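You operate a simulated robot arm through the tools that you are given. There is no shell and no other tool. Be economical: measure what you need, move in short steps, check, and stop when the job is done.

The job below is to be done with a simulated robot arm. You get a single attempt, and the scene is never put back.

## Task
Measure 60 ml of peppercorns and tip them into the crank mill.
Fine: fill the measuring cup to its line from the pepper jar; jar back with its lid on, cup back. Set down upright: pepper jar, measuring cup.

It is judged by the outcome, as a careful person would: the job done as asked, and still so three seconds after it is handed in. It fails if anything else is knocked over, pushed out of place, dropped, spilled or broken. A push-on lid holds only when it is set on centred and level and pressed home; a screw cap is set on level and turned clockwise until tight.

## Robot
A 6-joint arm with a two-finger parallel gripper, fixed in place. Base frame: the origin is at the foot of the arm, x ahead of it, y to its left, z up; the work surface is at about z = 900. Readings come in mm, rad, newtons and seconds.
With the tool pointing down near the work surface it reaches from about 240 to 660 mm from the base axis. Its first joint turns from -1.152 to 1.152 rad. Payload 2.9 kg.
Tool frame: the origin (TCP) lies between the finger pads and is the grasp point; the fingertips stand 30 mm ahead of it; z points along the fingers, y is the line along which they close. The gripper opens to 110 mm. The fingers are 20 mm wide and 10 mm thick; the gripper's body (48 by 112 mm) begins 55 mm behind the TCP.
Orientation is that of the tool frame in the base frame, as [roll, pitch, yaw] about the fixed x, y, z axes, in that order (R = Rz(yaw) Ry(pitch) Rx(roll)). With the fingers straight down and closing along the base's y, the tool's x points along the base's -x, its y along +y and its z along -z.

## Interface
- The arm moves only by the tool nudge_tool. Its argument "rows" is a list of rows, each a list of 3 entries, a list of its own where there are three numbers: the shift along the tool's x, y, z in units of 30 mm (1.0 is 30 mm), then the turn, a rotation vector about the tool's x, y, z in units of 6 degrees (1.0 is 6 degrees), then the finger opening in m, from 0 to 0.11. In form: [[[tx, ty, tz], [wx, wy, wz], hand], ...]. A call has 1 to 12 rows; each row shifts and turns the commanded pose from where the row before left it, along the tool's axes as they then stand. A call with a number of a shift or a turn outside -1 to 1 is refused whole. Rows are played at 5 a second. More than 50 mm and 0.15 rad between two rows, or a gripper value outside its range, and nothing of the call is played. Where a pose cannot be reached the arm comes as near as it can. A force on the tool above 90 N (or 10 N above the force at the start of the call, whichever is more), or a blocked arm, ends the call early, and 0.2 s more pass. Each finger travels about 108 mm/s and halts on what it meets, pressing with about 31 N; the grip force reading is that of the motor and also rises with nothing between the fingers. The clock runs only during rows and for 0.2 s after the last one: add rows that do not move to give the fingers time. The reply holds the time, the measured pose of the TCP, the force on the tool along the base axes, the opening and the grip force, in the units named above and with some noise, with the torque about the TCP (base axes, N m) and any sound that the robot's microphone picked up.
- Cameras (640 x 400 px; columns grow to the right, rows downward): "scene" is fixed at [96.6, 456.7, 1383.4]; the picture's right is [-0.50, -0.87, 0.00], its down [-0.50, 0.29, -0.82] and it looks along [0.71, -0.41, -0.58] (base axes); focal length 214 px, centre (320, 200). "wrist" rides on the gripper at [72, 17, -103] in the tool frame; the picture's right is [-0.23, 0.97, 0.00], its down [-0.76, -0.18, -0.62] and it looks along [-0.61, -0.14, 0.78] (tool axes); focal length 222 px, centre (320, 200). There is no depth. A picture from a camera that has moved, and an enlarged one, comes with that camera's place and axes in the base frame and with its lens.
- get_image(camera): a new picture of that camera. It takes no simulated time.
- zoom(camera, box): a new picture of the part [left, top, right, bottom] of that camera's present view, enlarged. It takes no simulated time.
- hand_in(): hands the job in; it is judged then, once.

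Go step by step. Nothing tells you positions but the pictures and the camera data: compare them with the known pose of the tool, close in by small moves and look again before you grip or let go. The budget is 120 turns and 68 pictures, counting those below and the enlarged ones. Unless the task says otherwise, let go and move clear before handing in, and close with one line.

The tools are called after ">>>" as name(argument=value, ...) on one line, values as JSON. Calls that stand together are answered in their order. nudge_tool: Moves the arm, as the interface text tells. Its arguments: {"type":"object","properties":{"rows":{"type":"array","items":{"type":"array"}}},"required":["rows"]} The other tools are called the same way: get_image (camera) takes a picture; zoom (camera, box) takes an enlarged picture of a part of a camera's view; hand_in () hands the job in.

At the start:

```text
t: 0.0
position: [277.0, 155.9, 1327.3]
tcp_rot: [-3.141, 0.002, 3.142]
wrist_force: [-1.3, -0.2, 1.0]
torque: [-0.01, 0.0, 0.01]
finger_gap: 109.7
grasp_force: 0.1
```

scene: 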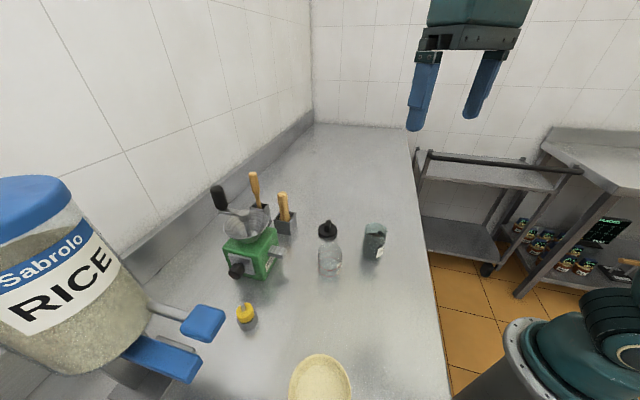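
wrist: 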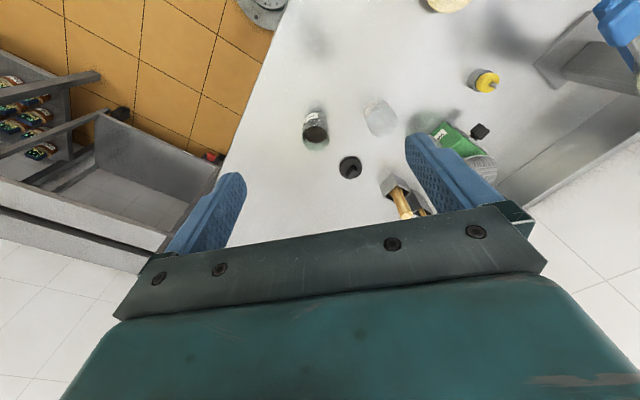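

I see a green crank mill, a jar-like bottle with a black top, a grey cylindrical item, and a small yellow-lidded item. I'll zoom in to identify them.

>>> zoom(camera="scene", box=[200, 170, 420, 340])

>>> zoom(camera="wrist", box=[280, 0, 540, 220])

```text
2.35 times, centred on (310, 255) of scene
camera zoom: at [96.6, 456.7, 1383.4], right [-0.5, -0.87, 0.0], down [-0.5, 0.29, -0.82], along [0.71, -0.41, -0.58], focal length 505 px, centre (344, 71)
```

zoom: 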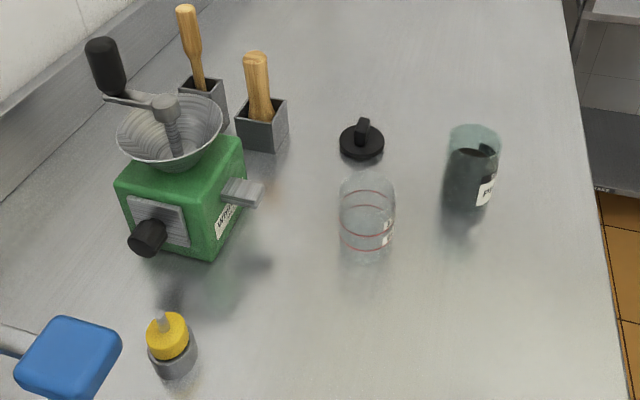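

```text
1.82 times, centred on (410, 110) of wrist
camera zoom: at [204.4, 173.1, 1431.2], right [0.23, 0.97, 0.0], down [0.76, -0.18, 0.62], along [0.61, -0.14, -0.78], focal length 404 px, centre (156, 364)
```

zoom: 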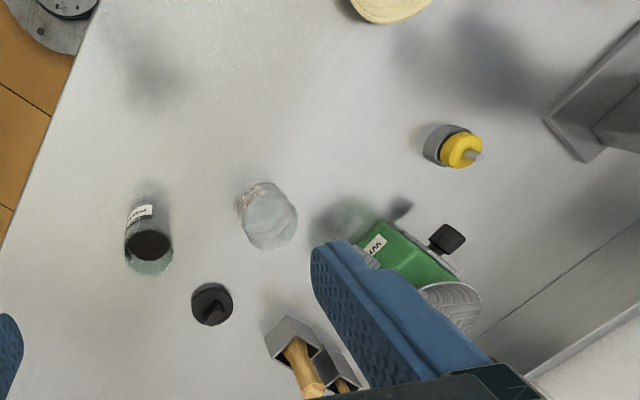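

I see the open jar with peppercorns, its black knobbed lid on the counter, and the glass cup with red lines. I'll take closer views for measuring.

>>> zoom(camera="scene", box=[300, 205, 400, 285])

>>> zoom(camera="scene", box=[200, 165, 310, 290])

```text
5.00 times, centred on (350, 245) of scene
camera zoom: at [96.6, 456.7, 1383.4], right [-0.5, -0.87, 0.0], down [-0.5, 0.29, -0.82], along [0.71, -0.41, -0.58], focal length 1072 px, centre (170, -25)
```

zoom: 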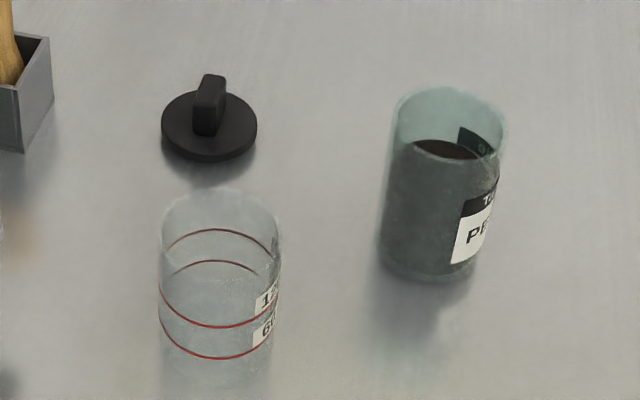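

```text
3.20 times, centred on (255, 228) of scene
camera zoom: at [96.6, 456.7, 1383.4], right [-0.5, -0.87, 0.0], down [-0.5, 0.29, -0.82], along [0.71, -0.41, -0.58], focal length 686 px, centre (528, 112)
```

zoom: 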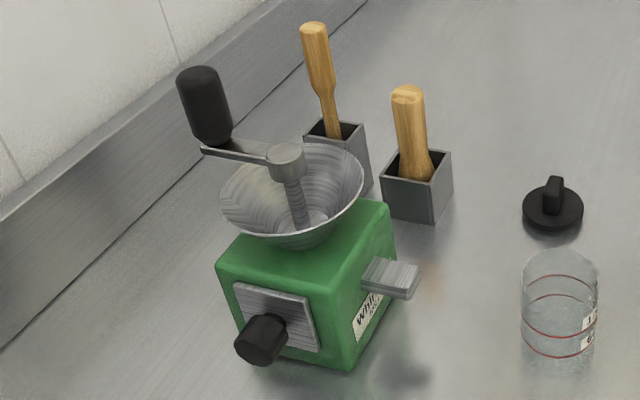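

Jar is near (385,115), cup near (388,258), lid near (526,180); the 60 line is the lower one. I'll spin the wrist 180° so that the camera is on top when the tool goes horizontal for side grasps.

>>> nudge_tool(rows=[[[0, 0, 0], [0, 0, 1], 0.11], [[0, 0, 0], [0, 0, 1], 0.11], [[0, 0, 0], [0, 0, 1], 0.11], [[0, 0, 0], [0, 0, 1], 0.11], [[0, 0, 0], [0, 0, 1], 0.11], [[0, 0, 0], [0, 0, 1], 0.11], [[0, 0, 0], [0, 0, 1], 0.11], [[0, 0, 0], [0, 0, 1], 0.11], [[0, 0, 0], [0, 0, 1], 0.11], [[0, 0, 0], [0, 0, 1], 0.11], [[0, 0, 0], [0, 0, 1], 0.11], [[0, 0, 0], [0, 0, 1], 0.11]])

>>> nudge_tool(rows=[[[0, 0, 0], [0, 0, 1], 0.11], [[0, 0, 0], [0, 0, 1], 0.11], [[0, 0, 0], [0, 0, 1], 0.11], [[0, 0, 0], [0, 0, 1], 0.11], [[0, 0, 0], [0, 0, 1], 0.11], [[0, 0, 0], [0, 0, 1], 0.11], [[0, 0, 0], [0, 0, 1], 0.11], [[0, 0, 0], [0, 0, 1], 0.11], [[0, 0, 0], [0, 0, 1], 0.11], [[0, 0, 0], [0, 0, 1], 0.11], [[0, 0, 0], [0, 0, 1], 0.11], [[0, 0, 0], [0, 0, 1], 0.11]])

>>> nudge_tool(rows=[[[0, 0, 0], [0, 0, 1], 0.11], [[0, 0, 0], [0, 0, 1], 0.11], [[0, 0, 0], [0, 0, 1], 0.11], [[0, 0, 0], [0, 0, 1], 0.11], [[0, 0, 0], [0, 0, 1], 0.11], [[0, 0, 0], [0, 0, 1], 0.11], [[0, 0, 0], [0, 0, 0], 0.11]])

```text
t: 2.6
position: [276.3, 156.1, 1327.2]
tcp_rot: [3.14, 0.001, 1.883]
wrist_force: [-0.4, 0.1, 0.5]
torque: [0.0, 0.01, 0.0]
finger_gap: 109.9
grasp_force: 0.0
```

```text
t: 5.2
position: [276.3, 155.4, 1326.9]
tcp_rot: [-3.137, -0.001, 0.628]
wrist_force: [0.0, -0.5, 0.3]
torque: [-0.01, 0.0, 0.01]
finger_gap: 110.1
grasp_force: 0.0
```

```text
t: 6.8
position: [291.7, 121.0, 1260.3]
tcp_rot: [-3.134, -0.001, -0.001]
wrist_force: [0.7, 0.5, 0.7]
torque: [-0.02, 0.03, 0.04]
finger_gap: 110.3
grasp_force: 0.1
out of reach, approached as far as the arm can: row 1, 2, 3, 4, 5, 6
```

Orientation is flipped to yaw 0 but the position drifted, likely a joint limit. Check with a still row moving down slightly.

>>> nudge_tool(rows=[[[0, 0, 0.5], [0, 0, 0], 0.11], [[0, 0, 0], [0, 0, 0], 0.11], [[0, 0, 0], [0, 0, 0], 0.11]])

>>> get_image(camera="scene")

>>> get_image(camera="wrist")

```text
t: 7.6
position: [290.9, 122.4, 1252.7]
tcp_rot: [3.136, 0.0, 0.0]
wrist_force: [0.3, -0.2, 0.5]
torque: [0.02, -0.02, 0.0]
finger_gap: 110.1
grasp_force: 0.1
out of reach, approached as far as the arm can: row 1
```

```text
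61 pictures are left
```

scene: 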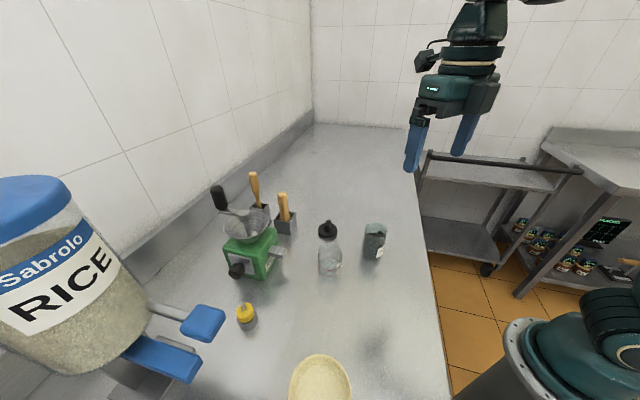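

```text
60 pictures are left
camera wrist: at [364.5, 105.3, 1357.4], right [-0.23, -0.97, 0.01], down [-0.76, 0.18, 0.62], along [-0.61, 0.14, -0.78], focal length 222 px, centre (320, 200)
```

wrist: 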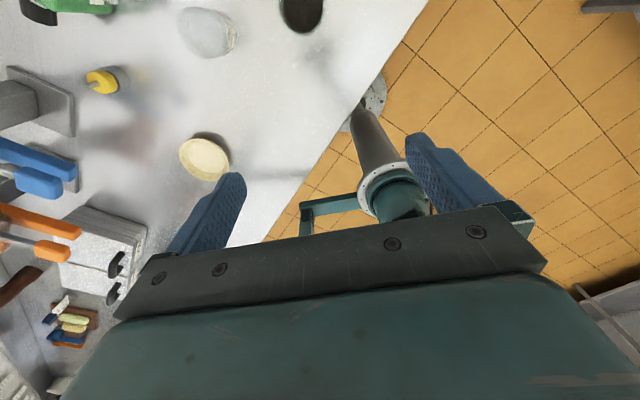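

Flipped fine. Now I tilt the tool toward horizontal-forward while staying high.

>>> nudge_tool(rows=[[[0.3, 0, 0.5], [0, 1, 0], 0.11], [[0.3, 0, 0.5], [0, 1, 0], 0.11], [[0.3, 0, 0.5], [0, 1, 0], 0.11], [[0.3, 0, 0.5], [0, 1, 0], 0.11], [[0.3, 0, 0.5], [0, 1, 0], 0.11], [[0, 0, 0.5], [0, 1, 0], 0.11], [[0, 0, 0.5], [0, 1, 0], 0.11], [[0, 0, 0.5], [0, 1, 0], 0.11], [[0, 0, 0], [0, 0, 0], 0.11]])

```text
t: 9.6
position: [361.8, 126.3, 1354.3]
tcp_rot: [3.129, -0.837, 0.009]
wrist_force: [0.1, 0.6, -0.6]
torque: [-0.03, 0.01, 0.01]
finger_gap: 110.0
grasp_force: 0.1
out of reach, approached as far as the arm can: row 1, 2, 3, 4, 5, 6, 7, 8
```

Reach is limited up here; I'll descend.

>>> nudge_tool(rows=[[[-0.62, 0, 0.6], [0, 0, 0], 0.11], [[-0.62, 0, 0.6], [0, 0, 0], 0.11], [[-0.62, 0, 0.6], [0, 0, 0], 0.11], [[-0.62, 0, 0.6], [0, 0, 0], 0.11], [[-0.62, 0, 0.6], [0, 0, 0], 0.11], [[-0.62, 0, 0.6], [0, 0, 0], 0.11], [[-0.62, 0, 0.6], [0, 0, 0], 0.11], [[0, 0, 0], [0, 0, 0], 0.11]])

```text
t: 11.4
position: [351.4, 128.3, 1355.5]
tcp_rot: [3.137, -0.836, 0.004]
wrist_force: [1.4, -0.3, -0.3]
torque: [0.02, -0.01, -0.02]
finger_gap: 110.2
grasp_force: 0.1
out of reach, approached as far as the arm can: row 1, 2, 3, 4, 5, 6, 7
```

The arm isn't following; look at its posture.

>>> get_image(camera="scene")

```text
59 pictures are left
```

scene: 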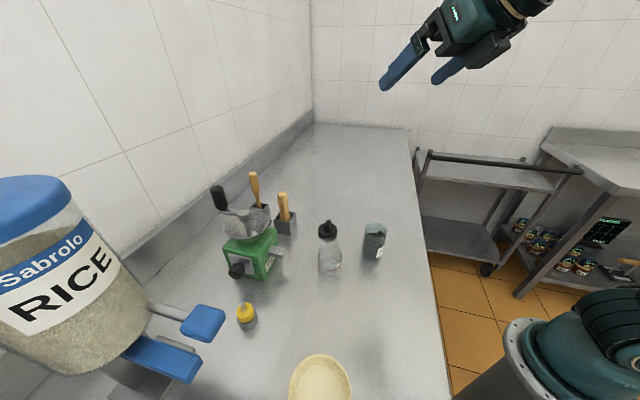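

Likely a wrist joint limit. I undo the tilt and rotate back.

>>> nudge_tool(rows=[[[0, 0, 0], [0, -1, 0], 0.11], [[0, 0, 0], [0, -1, 0], 0.11], [[0, 0, 0], [0, -1, 0], 0.11], [[0, 0, 0], [0, -1, 0], 0.11], [[0, 0, 0], [0, -1, 0], 0.11], [[0, 0, 0], [0, -1, 0], 0.11], [[0, 0, 0], [0, -1, 0], 0.11], [[0, 0, 0], [0, -1, 0], 0.11], [[0, 0, 0], [0, 0, 0], 0.11]])

>>> nudge_tool(rows=[[[0, 0, 0], [0, 0, -1], 0.11], [[0, 0, 0], [0, 0, -1], 0.11], [[0, 0, 0], [0, 0, -1], 0.11], [[0, 0, 0], [0, 0, -1], 0.11], [[0, 0, 0], [0, 0, -1], 0.11], [[0, 0, 0], [0, 0, -1], 0.11], [[0, 0, 0], [0, 0, -1], 0.11], [[0, 0, 0], [0, 0, -1], 0.11], [[0, 0, 0], [0, 0, 0], 0.11]])

```text
t: 13.4
position: [322.4, 142.0, 1271.0]
tcp_rot: [-3.132, -0.097, 0.001]
wrist_force: [-0.3, -0.1, -0.1]
torque: [-0.03, -0.02, 0.01]
finger_gap: 109.8
grasp_force: 0.0
out of reach, approached as far as the arm can: row 4, 5, 6, 7, 8
```

```text
t: 15.4
position: [307.9, 149.7, 1263.0]
tcp_rot: [3.104, -0.04, 0.841]
wrist_force: [0.4, 0.0, 0.2]
torque: [0.03, -0.02, 0.02]
finger_gap: 109.8
grasp_force: 0.1
out of reach, approached as far as the arm can: row 1
```

It's a wrist roll limit. I'll return to the original yaw and instead use the unflipped tilted posture (tilt ~65° so the camera stays clear of the table).

>>> nudge_tool(rows=[[[0, 0, 0], [0, 0, -1], 0.11], [[0, 0, 0], [0, 0, -1], 0.11], [[0, 0, 0], [0, 0, -1], 0.11], [[0, 0, 0], [0, 0, -1], 0.11], [[0, 0, 0], [0, 0, -1], 0.11], [[0, 0, 0], [0, 0, -1], 0.11], [[0, 0, 0], [0, 0, -1], 0.11], [[0, 0, 0], [0, 0, -1], 0.11], [[0, 0, 0], [0, 0, -1], 0.11], [[0, 0, 0], [0, 0, -1], 0.11], [[0, 0, 0], [0, 0, -1], 0.11], [[0, 0, 0], [0, 0, -1], 0.11]])

>>> nudge_tool(rows=[[[0, 0, 0.3], [0, 0, -1], 0.11], [[0, 0, 0.3], [0, 0, -1], 0.11], [[0, 0, 0.3], [0, 0, -1], 0.11], [[0, 0, 0.3], [0, 0, -1], 0.11], [[0, 0, 0.3], [0, 0, -1], 0.11], [[0, 0, 0.3], [0, 0, -1], 0.11], [[0, 0, 0.3], [0, 0, -1], 0.11], [[0, 0, 0.3], [0, 0, -1], 0.11], [[0, 0, 0.3], [0, 0, -1], 0.11], [[0, 0, 0.3], [0, 0, -1], 0.11], [[0, 0, 0], [0, 0, 0], 0.11]])

>>> nudge_tool(rows=[[[0, 0, 0.3], [0, -1, 0], 0.11], [[0, 0, 0.3], [0, -1, 0], 0.11], [[0, 0, 0.3], [0, -1, 0], 0.11], [[0, 0, 0.3], [0, -1, 0], 0.11], [[0, 0, 0.3], [0, -1, 0], 0.11], [[0, 0, 0.3], [0, -1, 0], 0.11], [[0.5, 0, 0], [0, -1, 0], 0.11], [[0.5, 0, 0], [0, -1, 0], 0.11], [[0.5, 0, 0], [0, -1, 0], 0.11], [[0, 0, 0], [0, -1, 0], 0.11], [[0, 0, 0], [0, 0, 0], 0.11]])

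```text
t: 18.0
position: [307.1, 147.8, 1264.6]
tcp_rot: [3.087, 0.023, 2.096]
wrist_force: [-0.3, 0.2, 0.3]
torque: [0.02, -0.03, -0.05]
finger_gap: 109.8
grasp_force: 0.0
```

```text
t: 20.4
position: [313.4, 150.0, 1174.8]
tcp_rot: [3.14, 0.053, -3.141]
wrist_force: [-0.3, 0.4, 0.0]
torque: [-0.01, 0.0, -0.03]
finger_gap: 110.0
grasp_force: 0.0
```

```text
t: 22.8
position: [317.8, 169.5, 1109.7]
tcp_rot: [3.138, 1.103, 3.138]
wrist_force: [-0.3, -0.1, 0.0]
torque: [-0.01, 0.0, 0.0]
finger_gap: 109.9
grasp_force: 0.0
out of reach, approached as far as the arm can: row 9, 10
```

Tilt is now 63°. The near reach limit shows; I move forward and right to line up behind the jar at safe height.

>>> nudge_tool(rows=[[[-0.45, 0, 0.89], [0, 0, 0], 0.11], [[-0.45, 0, 0.89], [0, 0, 0], 0.11], [[0, -0.5, 0], [0, 0, 0], 0.11], [[0, -0.5, 0], [0, 0, 0], 0.11], [[0, -0.5, 0], [0, 0, 0], 0.11], [[0, 0, 0], [0, 0, 0], 0.11]])

>>> get_image(camera="wrist")

>>> get_image(camera="scene")

```text
t: 24.2
position: [378.1, 122.9, 1107.9]
tcp_rot: [3.138, 1.1, 3.139]
wrist_force: [-0.4, -0.2, 0.4]
torque: [-0.03, -0.01, 0.01]
finger_gap: 109.9
grasp_force: 0.0
```

```text
58 pictures are left
camera wrist: at [252.3, 140.8, 1091.2], right [0.1, 0.97, 0.2], down [-0.21, -0.18, 0.96], along [0.97, -0.14, 0.19], focal length 222 px, centre (320, 200)
```

wrist: 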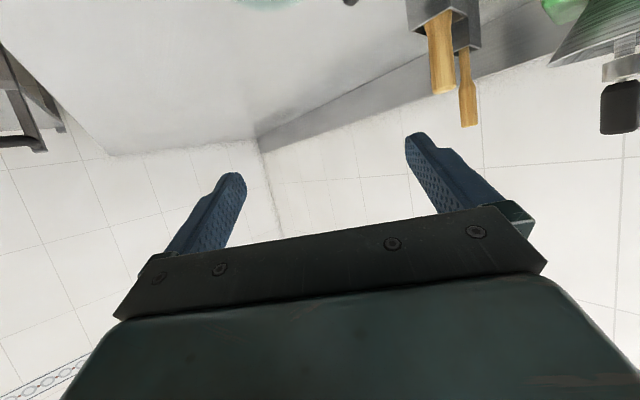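

```text
57 pictures are left
```

scene: 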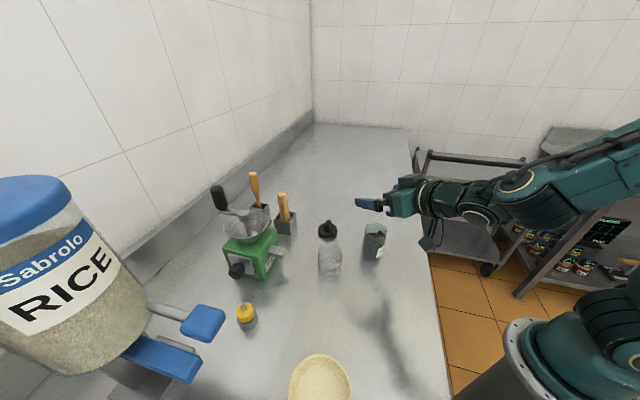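

The posture works. Lower to just above the jar rim and compare.

>>> nudge_tool(rows=[[[0.8, 0, 0.39], [0, 0, 0], 0.11], [[0.8, 0, 0.39], [0, 0, 0], 0.11], [[0.77, -0.25, 0.4], [0, 0, 0], 0.11], [[0, 0, 0], [0, 0, 0], 0.11]])

>>> zoom(camera="scene", box=[300, 180, 460, 290])

>>> zoom(camera="wrist", box=[160, 0, 520, 225])

```text
t: 25.2
position: [393.2, 129.0, 1035.4]
tcp_rot: [3.136, 1.101, 3.136]
wrist_force: [-0.7, 0.1, -0.1]
torque: [-0.04, -0.01, 0.01]
finger_gap: 110.1
grasp_force: 0.0
out of reach, approached as far as the arm can: row 2, 3
```

```text
3.64 times, centred on (380, 235) of scene
camera zoom: at [96.6, 456.8, 1383.4], right [-0.5, -0.87, 0.0], down [-0.5, 0.29, -0.82], along [0.71, -0.41, -0.58], focal length 780 px, centre (102, 73)
```

zoom: 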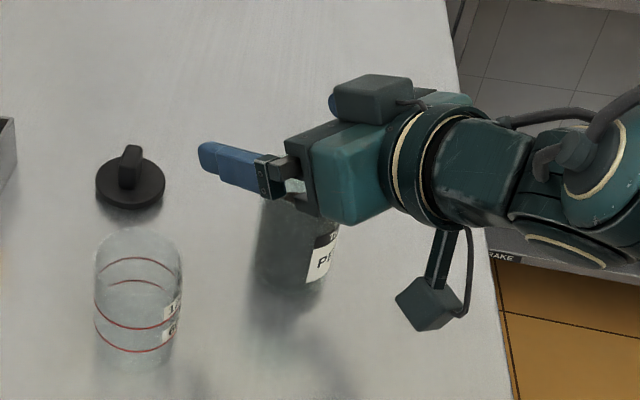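

```text
1.78 times, centred on (340, 112) of wrist
camera zoom: at [269.1, 145.6, 1017.7], right [0.1, 0.97, 0.2], down [-0.21, -0.18, 0.96], along [0.97, -0.14, 0.19], focal length 395 px, centre (284, 356)
```

zoom: 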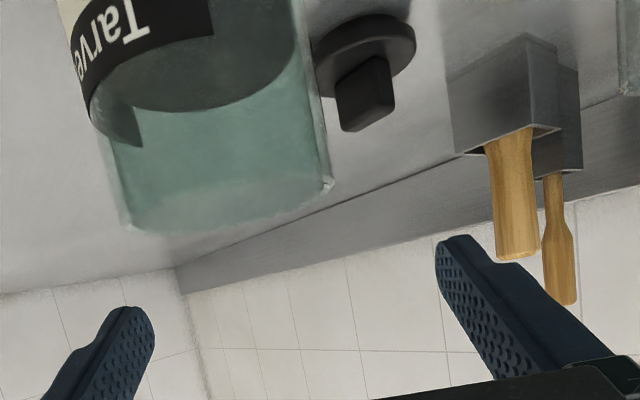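

The near-limit blocks a radial approach to the jar, so I'll approach the jar from the right side (tool pointing +Y). Raise, then swing the tool 90° about vertical.

>>> nudge_tool(rows=[[[-0.8, 0, -0.4], [0, 0, 0], 0.11], [[-0.8, 0, -0.4], [0, 0, 0], 0.11], [[-0.8, 0, -0.4], [0, 0, 0], 0.11], [[-0.8, 0, -0.4], [0, 0, 0], 0.11], [[0, 0, 0], [-0.893, 0, -0.451], 0.11], [[0, 0, 0], [-0.893, 0, -0.451], 0.11], [[0, 0, 0], [-0.893, 0, -0.451], 0.11], [[0, 0, 0], [-0.893, 0, -0.451], 0.11], [[0, 0, 0], [-0.893, 0, -0.451], 0.11], [[0, 0, 0], [-0.893, 0, -0.451], 0.11], [[0, 0, 0], [-0.893, 0, -0.451], 0.11], [[0, 0, 0], [-0.893, 0, -0.451], 0.11]])

>>> nudge_tool(rows=[[[0, 0, 0], [-0.893, 0, -0.451], 0.11], [[0, 0, 0], [-0.893, 0, -0.451], 0.11], [[0, 0, 0], [-0.893, 0, -0.451], 0.11], [[0, 0, 0], [-0.893, 0, -0.451], 0.11], [[0, 0, 0], [-0.893, 0, -0.451], 0.11], [[0, 0, 0], [-0.893, 0, -0.451], 0.11], [[0, 0, 0], [-0.893, 0, -0.451], 0.11], [[0, 0, 0], [0, 0, 0], 0.11]])

```text
t: 27.8
position: [395.7, 127.1, 1144.8]
tcp_rot: [3.138, 1.105, -2.304]
wrist_force: [0.3, 0.4, 0.4]
torque: [-0.01, -0.05, 0.0]
finger_gap: 110.2
grasp_force: 0.0
```

```text
t: 29.6
position: [395.8, 126.0, 1142.7]
tcp_rot: [3.14, 1.105, -1.569]
wrist_force: [0.0, 0.6, 0.0]
torque: [-0.02, 0.01, 0.0]
finger_gap: 110.0
grasp_force: 0.1
```

Good. Move right of the jar, then down to grasp height.

>>> nudge_tool(rows=[[[0.378, 0.37, -0.75], [0, 0, 0], 0.11], [[0.378, 0, -0.75], [0, 0, 0], 0.11], [[0.378, 0, -0.75], [0, 0, 0], 0.11], [[0.378, 0, -0.75], [0, 0, 0], 0.11], [[0.378, 0, -0.75], [0, 0, 0], 0.11], [[0.774, 0, 0.39], [0, 0, 0], 0.11], [[0.774, 0, 0.39], [0, 0, 0], 0.11], [[0.774, 0, 0.39], [0, 0, 0], 0.11], [[0.774, 0, 0.39], [0, 0, 0], 0.11], [[0.774, 0, 0.39], [0, 0, 0], 0.11], [[0, 0, 0], [0, 0, 0], 0.11]])

>>> get_image(camera="scene")

>>> get_image(camera="wrist")

```text
t: 32.0
position: [368.4, 42.3, 959.7]
tcp_rot: [3.14, 1.104, -1.57]
wrist_force: [0.0, 0.2, 0.3]
torque: [-0.03, 0.01, -0.01]
finger_gap: 110.1
grasp_force: 0.1
out of reach, approached as far as the arm can: row 1, 2, 3, 4, 5
```

```text
54 pictures are left
```

scene: 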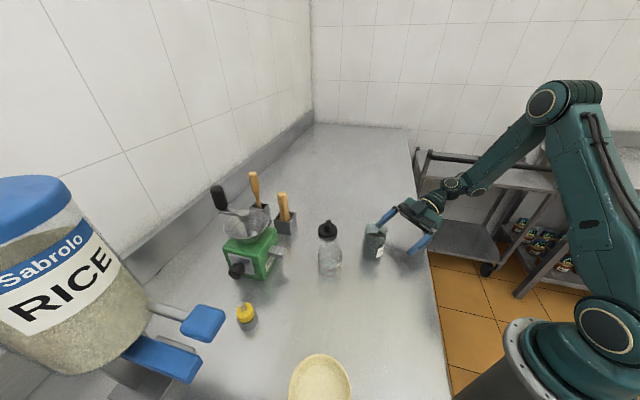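

```text
53 pictures are left
camera wrist: at [352.0, -80.9, 941.9], right [-0.97, 0.1, 0.2], down [0.18, -0.21, 0.96], along [0.14, 0.97, 0.19], focal length 222 px, centre (320, 200)
```

wrist: 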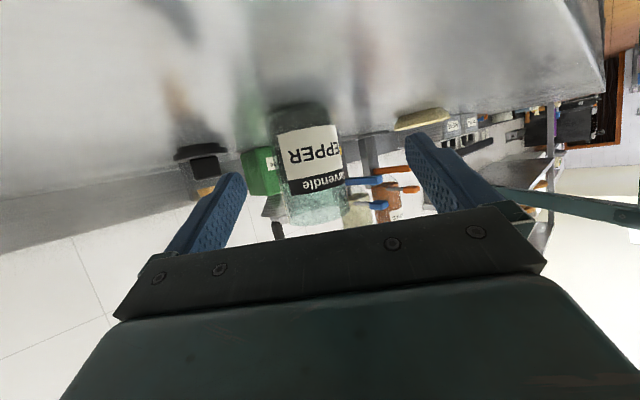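

Jar is centered nearly between the fingers at x≈382. Shift slightly and advance around it.

>>> nudge_tool(rows=[[[0, -0.46, 0], [0, 0, 0], 0.11], [[-0.365, 0, 0.723], [0, 0, 0], 0.11], [[-0.365, 0, 0.723], [0, 0, 0], 0.11], [[-0.365, 0, 0.723], [0, 0, 0], 0.11], [[0, 0, 0], [0, 0, 0], 0.11]])

>>> zoom(camera="scene", box=[320, 190, 450, 280])

>>> get_image(camera="wrist")

```text
t: 33.2
position: [383.6, 115.6, 962.0]
tcp_rot: [3.139, 1.105, -1.571]
wrist_force: [-0.2, 0.2, -0.6]
torque: [0.0, -0.01, -0.02]
finger_gap: 109.9
grasp_force: 0.0
```

```text
4.44 times, centred on (385, 235) of scene
camera zoom: at [96.6, 456.8, 1383.4], right [-0.5, -0.87, 0.0], down [-0.5, 0.29, -0.82], along [0.71, -0.41, -0.58], focal length 953 px, centre (31, 44)
```

zoom: 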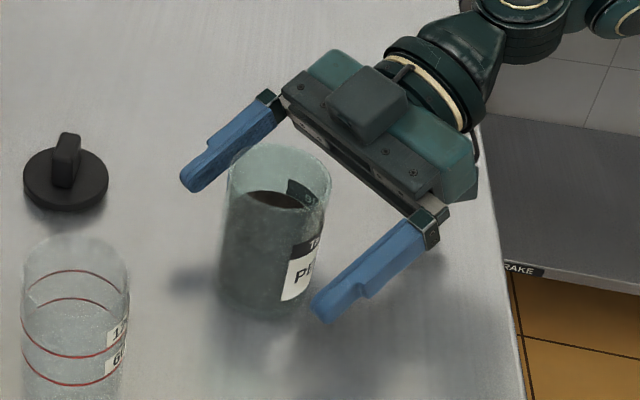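

```text
51 pictures are left
camera wrist: at [366.4, -9.2, 943.8], right [-0.97, 0.1, 0.2], down [0.18, -0.21, 0.96], along [0.14, 0.97, 0.19], focal length 222 px, centre (320, 200)
```

wrist: 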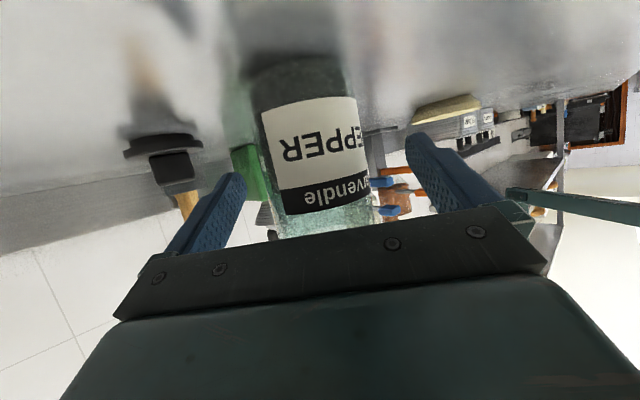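

Well centred within ~2 mm. Nudge and close.

>>> nudge_tool(rows=[[[0, 0.07, 0], [0, 0, 0], 0.09], [[0, 0, 0], [0, 0, 0], 0.075], [[0, 0, 0], [0, 0, 0], 0.065], [[0, 0, 0], [0, 0, 0], 0.055], [[0, 0, 0], [0, 0, 0], 0.045], [[0, 0, 0], [0, 0, 0], 0.04], [[0, 0, 0], [0, 0, 0], 0.04]])

```text
t: 34.8
position: [380.1, 116.1, 961.0]
tcp_rot: [3.14, 1.105, -1.571]
wrist_force: [-1.6, -0.8, 1.3]
torque: [-0.07, 0.02, -0.01]
finger_gap: 59.4
grasp_force: 31.2
```

Gripped (59.4 mm). Lift the jar and carry to the far side of the cup.

>>> nudge_tool(rows=[[[-0.387, 0, -0.195], [0, 0, 0], 0.04], [[-0.774, 0, -0.39], [0, 0, 0], 0.04], [[-0.774, 0, -0.39], [0, 0, 0], 0.04], [[-0.774, 0, -0.39], [0, 0, 0], 0.04], [[-0.774, 0, -0.39], [0, 0, 0], 0.04], [[-0.387, 0, -0.195], [0, 0, 0], 0.04], [[0, 0, 0], [0, 0, 0], 0.04]])

>>> nudge_tool(rows=[[[-0.355, -0.5, 0.705], [0, 0, 0], 0.04], [[-0.355, -0.5, 0.705], [0, 0, 0], 0.04], [[-0.355, -0.5, 0.705], [0, 0, 0], 0.04], [[-0.355, -0.5, 0.705], [0, 0, 0], 0.04], [[-0.355, -0.5, 0.705], [0, 0, 0], 0.04], [[-0.355, -0.5, 0.705], [0, 0, 0], 0.04], [[0, 0, 0], [0, 0, 0], 0.04]])

>>> get_image(camera="scene")

```text
t: 36.4
position: [379.0, 116.7, 1090.3]
tcp_rot: [3.14, 1.103, -1.57]
wrist_force: [0.0, -0.3, -2.2]
torque: [-0.01, 0.03, 0.02]
finger_gap: 59.1
grasp_force: 30.7
```

```text
t: 38.0
position: [467.7, 258.5, 1090.8]
tcp_rot: [3.137, 1.105, -1.572]
wrist_force: [-0.1, 0.6, -2.5]
torque: [-0.04, -0.03, 0.01]
finger_gap: 55.0
grasp_force: 31.5
```

```text
50 pictures are left
```

scene: 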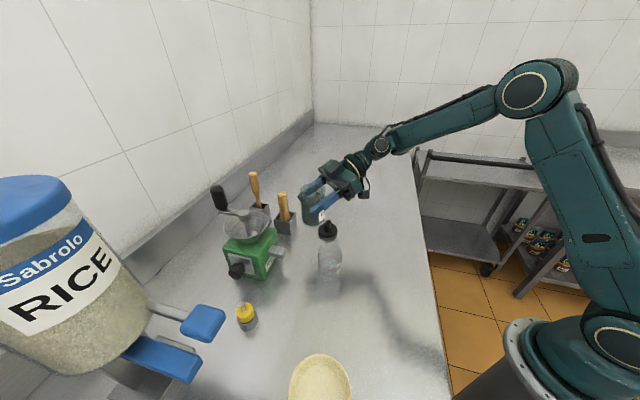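

The gap reading changed from 59 to 55 mm, so I check the grip.

>>> zoom(camera="scene", box=[270, 140, 400, 240])

>>> get_image(camera="wrist")

```text
4.00 times, centred on (335, 190) of scene
camera zoom: at [96.6, 456.8, 1383.4], right [-0.5, -0.87, 0.0], down [-0.5, 0.29, -0.82], along [0.71, -0.41, -0.58], focal length 858 px, centre (260, 240)
```

zoom: 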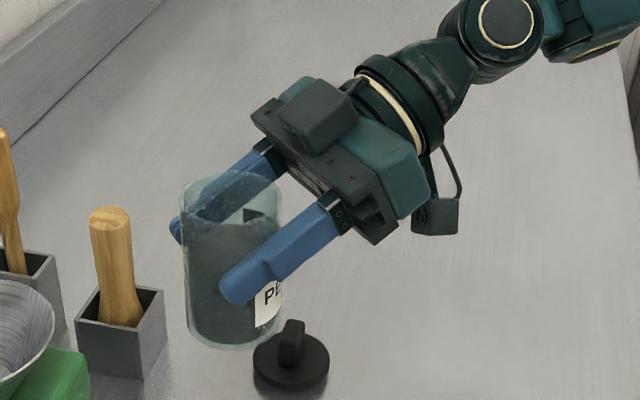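

```text
48 pictures are left
camera wrist: at [452.1, 134.4, 1072.7], right [-0.97, 0.1, 0.2], down [0.18, -0.21, 0.96], along [0.14, 0.97, 0.19], focal length 222 px, centre (320, 200)
```

wrist: 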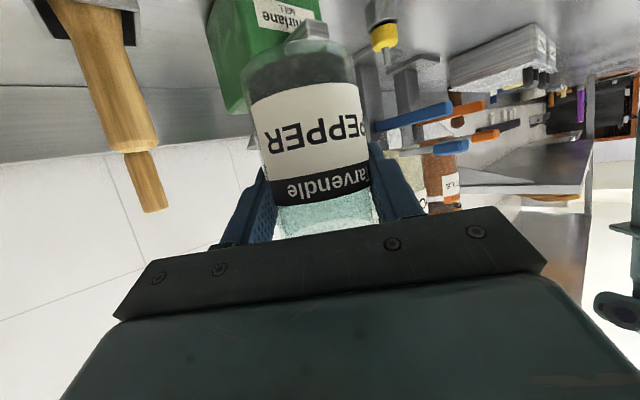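

Jar looks upright and about where expected; test whether the gap is stable.

>>> nudge_tool(rows=[[[0, 0, 0], [0, 0, 0], 0.04], [[0, 0, 0], [0, 0, 0], 0.04], [[0, 0, 0], [0, 0, 0], 0.04]])

>>> zoom(camera="wrist", box=[200, 0, 440, 250])

```text
t: 38.8
position: [468.0, 258.8, 1089.9]
tcp_rot: [3.139, 1.105, -1.571]
wrist_force: [1.1, 1.3, -1.3]
torque: [-0.03, 0.04, 0.01]
finger_gap: 55.3
grasp_force: 31.3
```

```text
1.60 times, centred on (320, 125) of wrist
camera zoom: at [452.0, 134.0, 1072.7], right [-0.97, 0.1, 0.2], down [0.18, -0.21, 0.96], along [0.14, 0.97, 0.19], focal length 355 px, centre (320, 320)
```

zoom: 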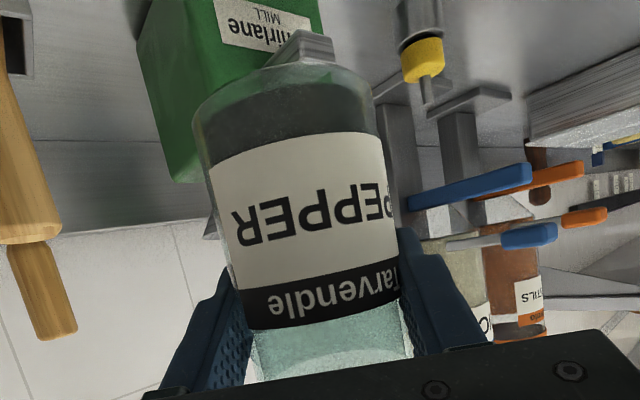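

Stable and upright. Tilt the jar 48° in place (beyond the cup), then look.

>>> nudge_tool(rows=[[[0, 0, 0], [0.45, 0, -0.893], 0.04], [[0, 0, 0], [0.45, 0, -0.893], 0.04], [[0, 0, 0], [0.45, 0, -0.893], 0.04], [[0, 0, 0], [0.45, 0, -0.893], 0.04], [[0, 0, 0], [0.45, 0, -0.893], 0.04], [[0, 0, 0], [0.45, 0, -0.893], 0.04], [[0, 0, 0], [0.45, 0, -0.893], 0.04], [[0, 0, 0], [0, 0, 0], 0.04]])

>>> zoom(camera="scene", box=[260, 150, 420, 290])

```text
t: 40.6
position: [471.1, 258.2, 1091.0]
tcp_rot: [-2.032, 0.726, -0.644]
wrist_force: [-0.1, -0.4, -2.9]
torque: [0.0, 0.01, 0.01]
finger_gap: 55.5
grasp_force: 30.6
```

```text
2.86 times, centred on (340, 220) of scene
camera zoom: at [96.6, 456.8, 1383.4], right [-0.5, -0.87, 0.0], down [-0.5, 0.29, -0.82], along [0.71, -0.41, -0.58], focal length 613 px, centre (263, 143)
```

zoom: 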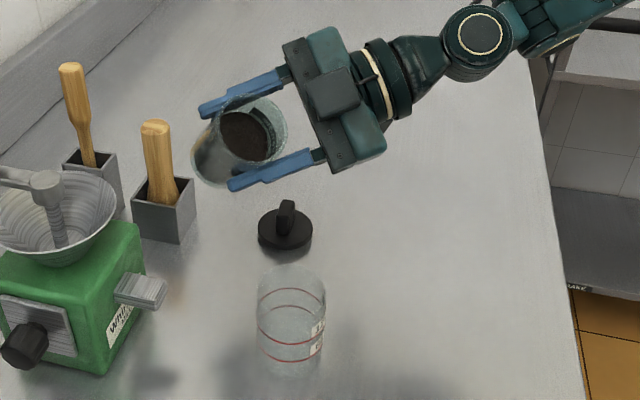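

Geometry matches. Bring the lip above the cup and tilt to ~66° (before flow should begin).

>>> nudge_tool(rows=[[[0, 0, 0], [0.45, 0, -0.893], 0.04], [[0, 0, 0], [0.45, 0, -0.893], 0.04], [[-0.027, 0.64, -0.013], [0, 0, 0], 0.04], [[-0.027, 0.64, -0.013], [0, 0, 0], 0.04], [[-0.027, 0.64, -0.013], [0, 0, 0], 0.04], [[-0.099, -0.1, -0.05], [0.225, 0, -0.447], 0.04], [[0, 0, 0], [0.225, 0, -0.447], 0.04], [[0, 0, 0], [0, 0, 0], 0.04]])

>>> zoom(camera="scene", box=[270, 170, 390, 290])

```text
t: 42.4
position: [432.0, 257.2, 1049.7]
tcp_rot: [-1.824, 0.463, -0.527]
wrist_force: [-0.4, 0.5, -2.7]
torque: [0.02, 0.07, 0.02]
finger_gap: 55.0
grasp_force: 31.0
```

```text
3.33 times, centred on (330, 230) of scene
camera zoom: at [96.6, 456.8, 1383.4], right [-0.5, -0.87, 0.0], down [-0.5, 0.29, -0.82], along [0.71, -0.41, -0.58], focal length 715 px, centre (287, 100)
```

zoom: 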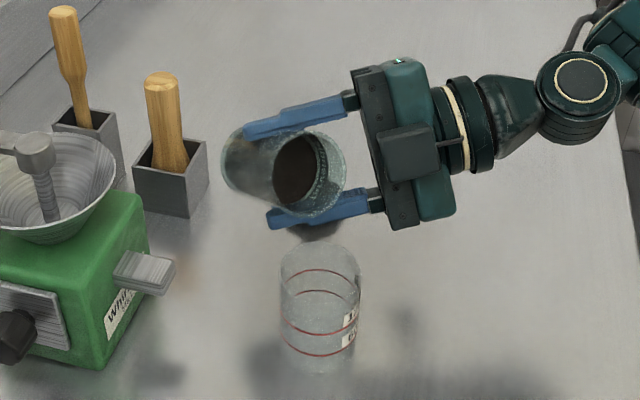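

Lip is above the cup. Now tilt gently, checking the cup as I go.

>>> nudge_tool(rows=[[[-0.05, -0.05, -0.025], [0.225, 0, -0.447], 0.04], [[-0.05, -0.05, -0.025], [0.225, 0, -0.447], 0.04], [[-0.05, -0.05, -0.025], [0.225, 0, -0.447], 0.04], [[-0.05, -0.05, -0.025], [0.225, 0, -0.447], 0.04], [[0, 0, 0], [0, 0, 0], 0.04]])

>>> zoom(camera="scene", box=[280, 190, 380, 290])

```text
t: 43.6
position: [430.7, 259.2, 1058.1]
tcp_rot: [-1.717, 0.279, -0.484]
wrist_force: [-0.1, 0.0, -2.4]
torque: [0.02, 0.07, 0.01]
finger_gap: 55.5
grasp_force: 30.7
```

```text
4.00 times, centred on (330, 240) of scene
camera zoom: at [96.6, 456.8, 1383.4], right [-0.5, -0.87, 0.0], down [-0.5, 0.29, -0.82], along [0.71, -0.41, -0.58], focal length 858 px, centre (280, 40)
```

zoom: 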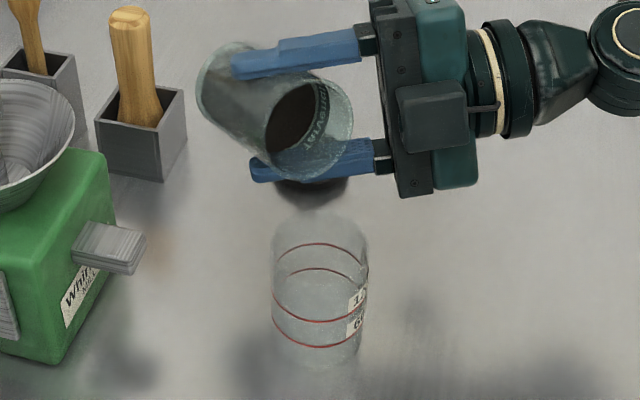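

No flow at 72°. Continue to 81°.

>>> nudge_tool(rows=[[[-0.05, -0.05, -0.025], [0.225, 0, -0.447], 0.04], [[-0.05, -0.05, -0.025], [0.225, 0, -0.447], 0.04], [[-0.05, -0.05, -0.025], [0.225, 0, -0.447], 0.04], [[0, 0, 0], [0, 0, 0], 0.04]])

>>> zoom(camera="scene", box=[280, 190, 380, 290])

```text
t: 44.6
position: [425.9, 257.8, 1064.6]
tcp_rot: [-1.642, 0.141, -0.473]
wrist_force: [-0.2, -0.6, -3.1]
torque: [-0.02, 0.08, 0.05]
finger_gap: 55.6
grasp_force: 30.8
```

```text
4.00 times, centred on (330, 240) of scene
camera zoom: at [96.6, 456.8, 1383.4], right [-0.5, -0.87, 0.0], down [-0.5, 0.29, -0.82], along [0.71, -0.41, -0.58], focal length 858 px, centre (280, 40)
```

zoom: 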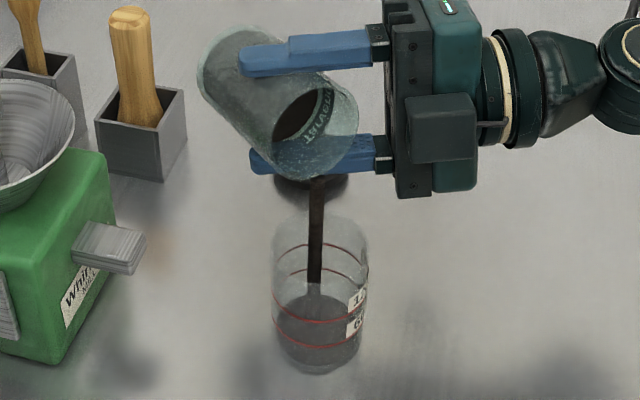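

It's flowing. A tight look at the level before deciding (time is paused).

>>> zoom(camera="scene", box=[312, 240, 347, 286])

```text
8.70 times, centred on (330, 263) of scene
camera zoom: at [96.6, 456.8, 1383.4], right [-0.5, -0.87, 0.0], down [-0.5, 0.29, -0.82], along [0.71, -0.41, -0.58], focal length 1865 px, centre (237, -348)
```

zoom: 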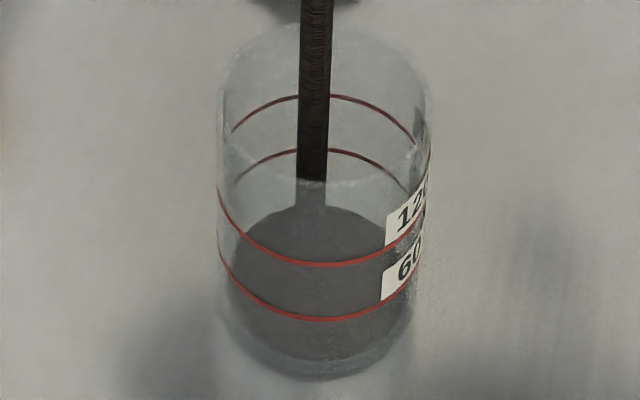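

Only about 8–10 ml so far. Hold here briefly.

>>> nudge_tool(rows=[[[0, 0, 0], [0, 0, 0], 0.04]])

>>> zoom(camera="scene", box=[312, 240, 347, 286])

```text
t: 45.0
position: [426.3, 258.3, 1064.5]
tcp_rot: [-1.643, 0.142, -0.469]
wrist_force: [0.8, -0.5, -3.4]
torque: [-0.01, 0.04, 0.01]
finger_gap: 55.2
grasp_force: 30.8
```

```text
8.70 times, centred on (330, 263) of scene
camera zoom: at [96.6, 456.8, 1383.4], right [-0.5, -0.87, 0.0], down [-0.5, 0.29, -0.82], along [0.71, -0.41, -0.58], focal length 1865 px, centre (237, -348)
```

zoom: 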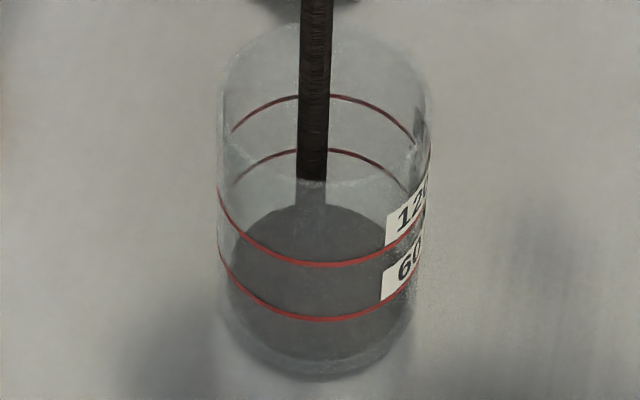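

Flow is slow (~5–8 ml/s). Hold longer.

>>> nudge_tool(rows=[[[0, 0, 0], [0, 0, 0], 0.04], [[0, 0, 0], [0, 0, 0], 0.04], [[0, 0, 0], [0, 0, 0], 0.04], [[0, 0, 0], [0, 0, 0], 0.04], [[0, 0, 0], [0, 0, 0], 0.04], [[0, 0, 0], [0, 0, 0], 0.04]])

>>> zoom(camera="scene", box=[312, 240, 347, 286])

```text
t: 46.4
position: [427.3, 257.4, 1063.7]
tcp_rot: [-1.642, 0.14, -0.469]
wrist_force: [0.7, 0.2, -3.0]
torque: [0.0, 0.1, -0.01]
finger_gap: 55.5
grasp_force: 31.2
```

```text
8.70 times, centred on (330, 263) of scene
camera zoom: at [96.6, 456.8, 1383.4], right [-0.5, -0.87, 0.0], down [-0.5, 0.29, -0.82], along [0.71, -0.41, -0.58], focal length 1865 px, centre (237, -348)
```

zoom: 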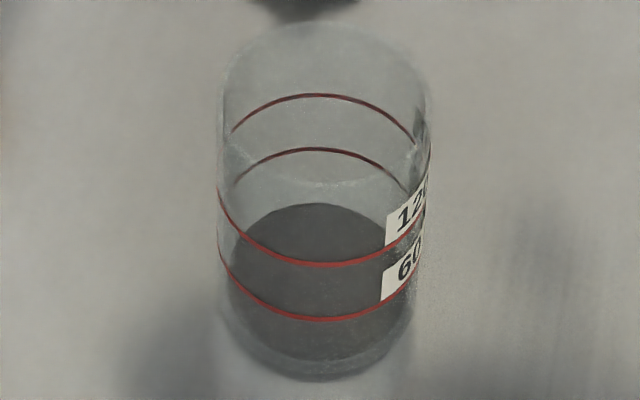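

Flow stops by itself at this angle — good, controllable. ~10 ml now. Tilt 6° more.

>>> nudge_tool(rows=[[[-0.05, -0.05, -0.025], [0.225, 0, -0.447], 0.04], [[-0.05, -0.05, -0.025], [0.225, 0, -0.447], 0.04], [[0, 0, 0], [0, 0, 0], 0.04], [[0, 0, 0], [0, 0, 0], 0.04], [[0, 0, 0], [0, 0, 0], 0.04], [[0, 0, 0], [0, 0, 0], 0.04], [[0, 0, 0], [0, 0, 0], 0.04], [[0, 0, 0], [0, 0, 0], 0.04]])

>>> zoom(camera="scene", box=[312, 240, 347, 286])

```text
t: 48.2
position: [423.7, 258.8, 1067.5]
tcp_rot: [-1.594, 0.046, -0.466]
wrist_force: [0.8, 0.7, -2.4]
torque: [-0.01, 0.06, -0.02]
finger_gap: 55.1
grasp_force: 31.2
```

```text
8.70 times, centred on (330, 263) of scene
camera zoom: at [96.6, 456.8, 1383.4], right [-0.5, -0.87, 0.0], down [-0.5, 0.29, -0.82], along [0.71, -0.41, -0.58], focal length 1865 px, centre (237, -348)
```

zoom: 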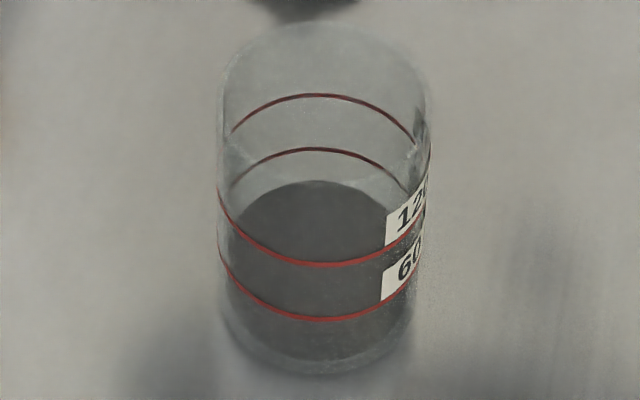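

About 41 ml now. Add 3° more.

>>> nudge_tool(rows=[[[-0.05, -0.05, -0.025], [0.225, 0, -0.447], 0.04], [[0, 0, 0], [0, 0, 0], 0.04], [[0, 0, 0], [0, 0, 0], 0.04], [[0, 0, 0], [0, 0, 0], 0.04], [[0, 0, 0], [0, 0, 0], 0.04], [[0, 0, 0], [0, 0, 0], 0.04], [[0, 0, 0], [0, 0, 0], 0.04]])

>>> zoom(camera="scene", box=[312, 240, 347, 286])

```text
t: 49.8
position: [422.6, 258.0, 1069.6]
tcp_rot: [-1.575, -0.001, -0.466]
wrist_force: [0.1, 0.3, -3.1]
torque: [-0.03, 0.04, 0.04]
finger_gap: 54.8
grasp_force: 30.9
```

```text
8.70 times, centred on (330, 263) of scene
camera zoom: at [96.6, 456.8, 1383.4], right [-0.5, -0.87, 0.0], down [-0.5, 0.29, -0.82], along [0.71, -0.41, -0.58], focal length 1865 px, centre (237, -348)
```

zoom: 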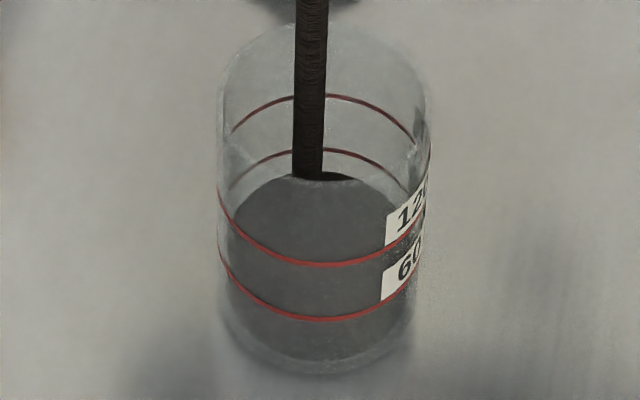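

Still flowing; hold to let it settle.

>>> nudge_tool(rows=[[[0, 0, 0], [0, 0, 0], 0.04], [[0, 0, 0], [0, 0, 0], 0.04]])

>>> zoom(camera="scene", box=[312, 240, 347, 286])

```text
t: 50.4
position: [422.2, 258.9, 1070.9]
tcp_rot: [-1.575, 0.0, -0.466]
wrist_force: [-0.1, -0.1, -3.1]
torque: [0.0, 0.08, 0.02]
finger_gap: 55.4
grasp_force: 30.8
```

```text
8.70 times, centred on (330, 263) of scene
camera zoom: at [96.6, 456.8, 1383.4], right [-0.5, -0.87, 0.0], down [-0.5, 0.29, -0.82], along [0.71, -0.41, -0.58], focal length 1865 px, centre (237, -348)
```

zoom: 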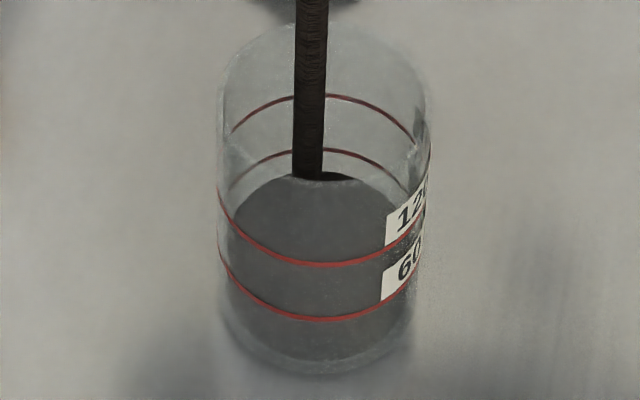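

>>> nudge_tool(rows=[[[0, 0, 0], [0, 0, 0], 0.04], [[0, 0, 0], [0, 0, 0], 0.04], [[0, 0, 0], [0, 0, 0], 0.04], [[0, 0, 0], [0, 0, 0], 0.04], [[0, 0, 0], [0, 0, 0], 0.04], [[0, 0, 0], [0, 0, 0], 0.04]])

>>> zoom(camera="scene", box=[312, 240, 347, 286])

```text
t: 51.8
position: [422.5, 258.2, 1068.2]
tcp_rot: [-1.577, 0.001, -0.465]
wrist_force: [-1.4, -0.9, -1.0]
torque: [-0.01, 0.11, 0.01]
finger_gap: 55.1
grasp_force: 30.5
```

```text
8.70 times, centred on (330, 263) of scene
camera zoom: at [96.6, 456.8, 1383.4], right [-0.5, -0.87, 0.0], down [-0.5, 0.29, -0.82], along [0.71, -0.41, -0.58], focal length 1865 px, centre (237, -348)
```

zoom: 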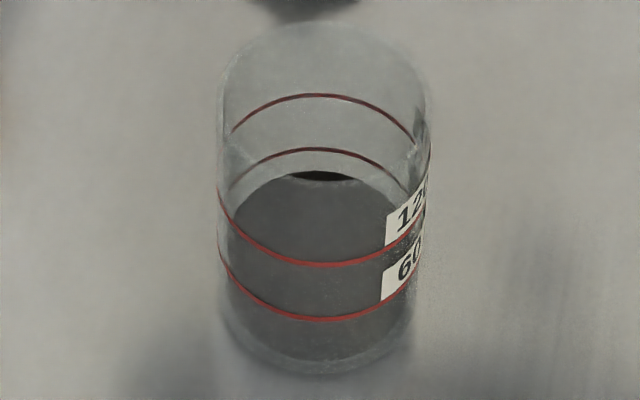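

Stopped again, around 50 ml. Zoom tighter to judge level versus the 60 line.

>>> zoom(camera="scene", box=[320, 252, 340, 270])

```text
16.00 times, centred on (330, 261) of scene
camera zoom: at [96.6, 456.8, 1383.4], right [-0.5, -0.87, 0.0], down [-0.5, 0.29, -0.82], along [0.71, -0.41, -0.58], focal length 3432 px, centre (160, -776)
```

zoom: 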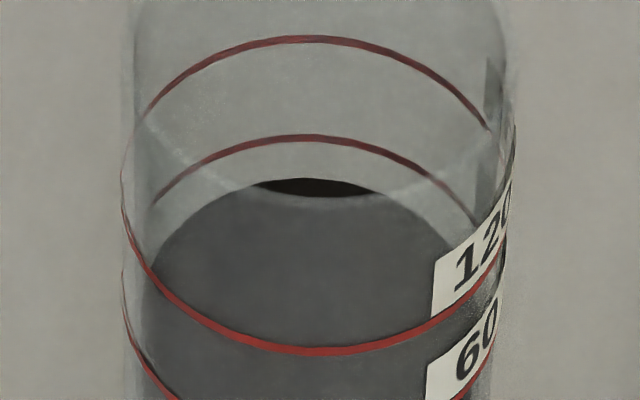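

Surface about 14 ml short of the 60 line. Add 3°.

>>> nudge_tool(rows=[[[-0.05, -0.05, -0.025], [0.225, 0, -0.447], 0.04], [[0, 0, 0], [0, 0, 0], 0.04], [[0, 0, 0], [0, 0, 0], 0.04], [[0, 0, 0], [0, 0, 0], 0.04], [[0, 0, 0], [0, 0, 0], 0.04], [[0, 0, 0], [0, 0, 0], 0.04], [[0, 0, 0], [0, 0, 0], 0.04], [[0, 0, 0], [0, 0, 0], 0.04], [[0, 0, 0], [0, 0, 0], 0.04], [[0, 0, 0], [0, 0, 0], 0.04], [[0, 0, 0], [0, 0, 0], 0.04], [[0, 0, 0], [0, 0, 0], 0.04]])

>>> zoom(camera="scene", box=[320, 252, 340, 270])

```text
t: 54.4
position: [416.8, 266.8, 1069.3]
tcp_rot: [-1.579, -0.066, -0.473]
wrist_force: [0.5, 0.9, -2.9]
torque: [0.0, 0.07, -0.01]
finger_gap: 55.2
grasp_force: 31.3
out of reach, approached as far as the arm can: row 1
```

```text
16.00 times, centred on (330, 261) of scene
camera zoom: at [96.6, 456.8, 1383.4], right [-0.5, -0.87, 0.0], down [-0.5, 0.29, -0.82], along [0.71, -0.41, -0.58], focal length 3432 px, centre (160, -776)
```

zoom: 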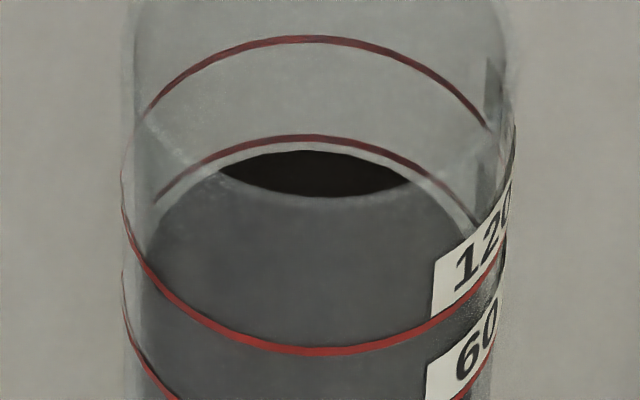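

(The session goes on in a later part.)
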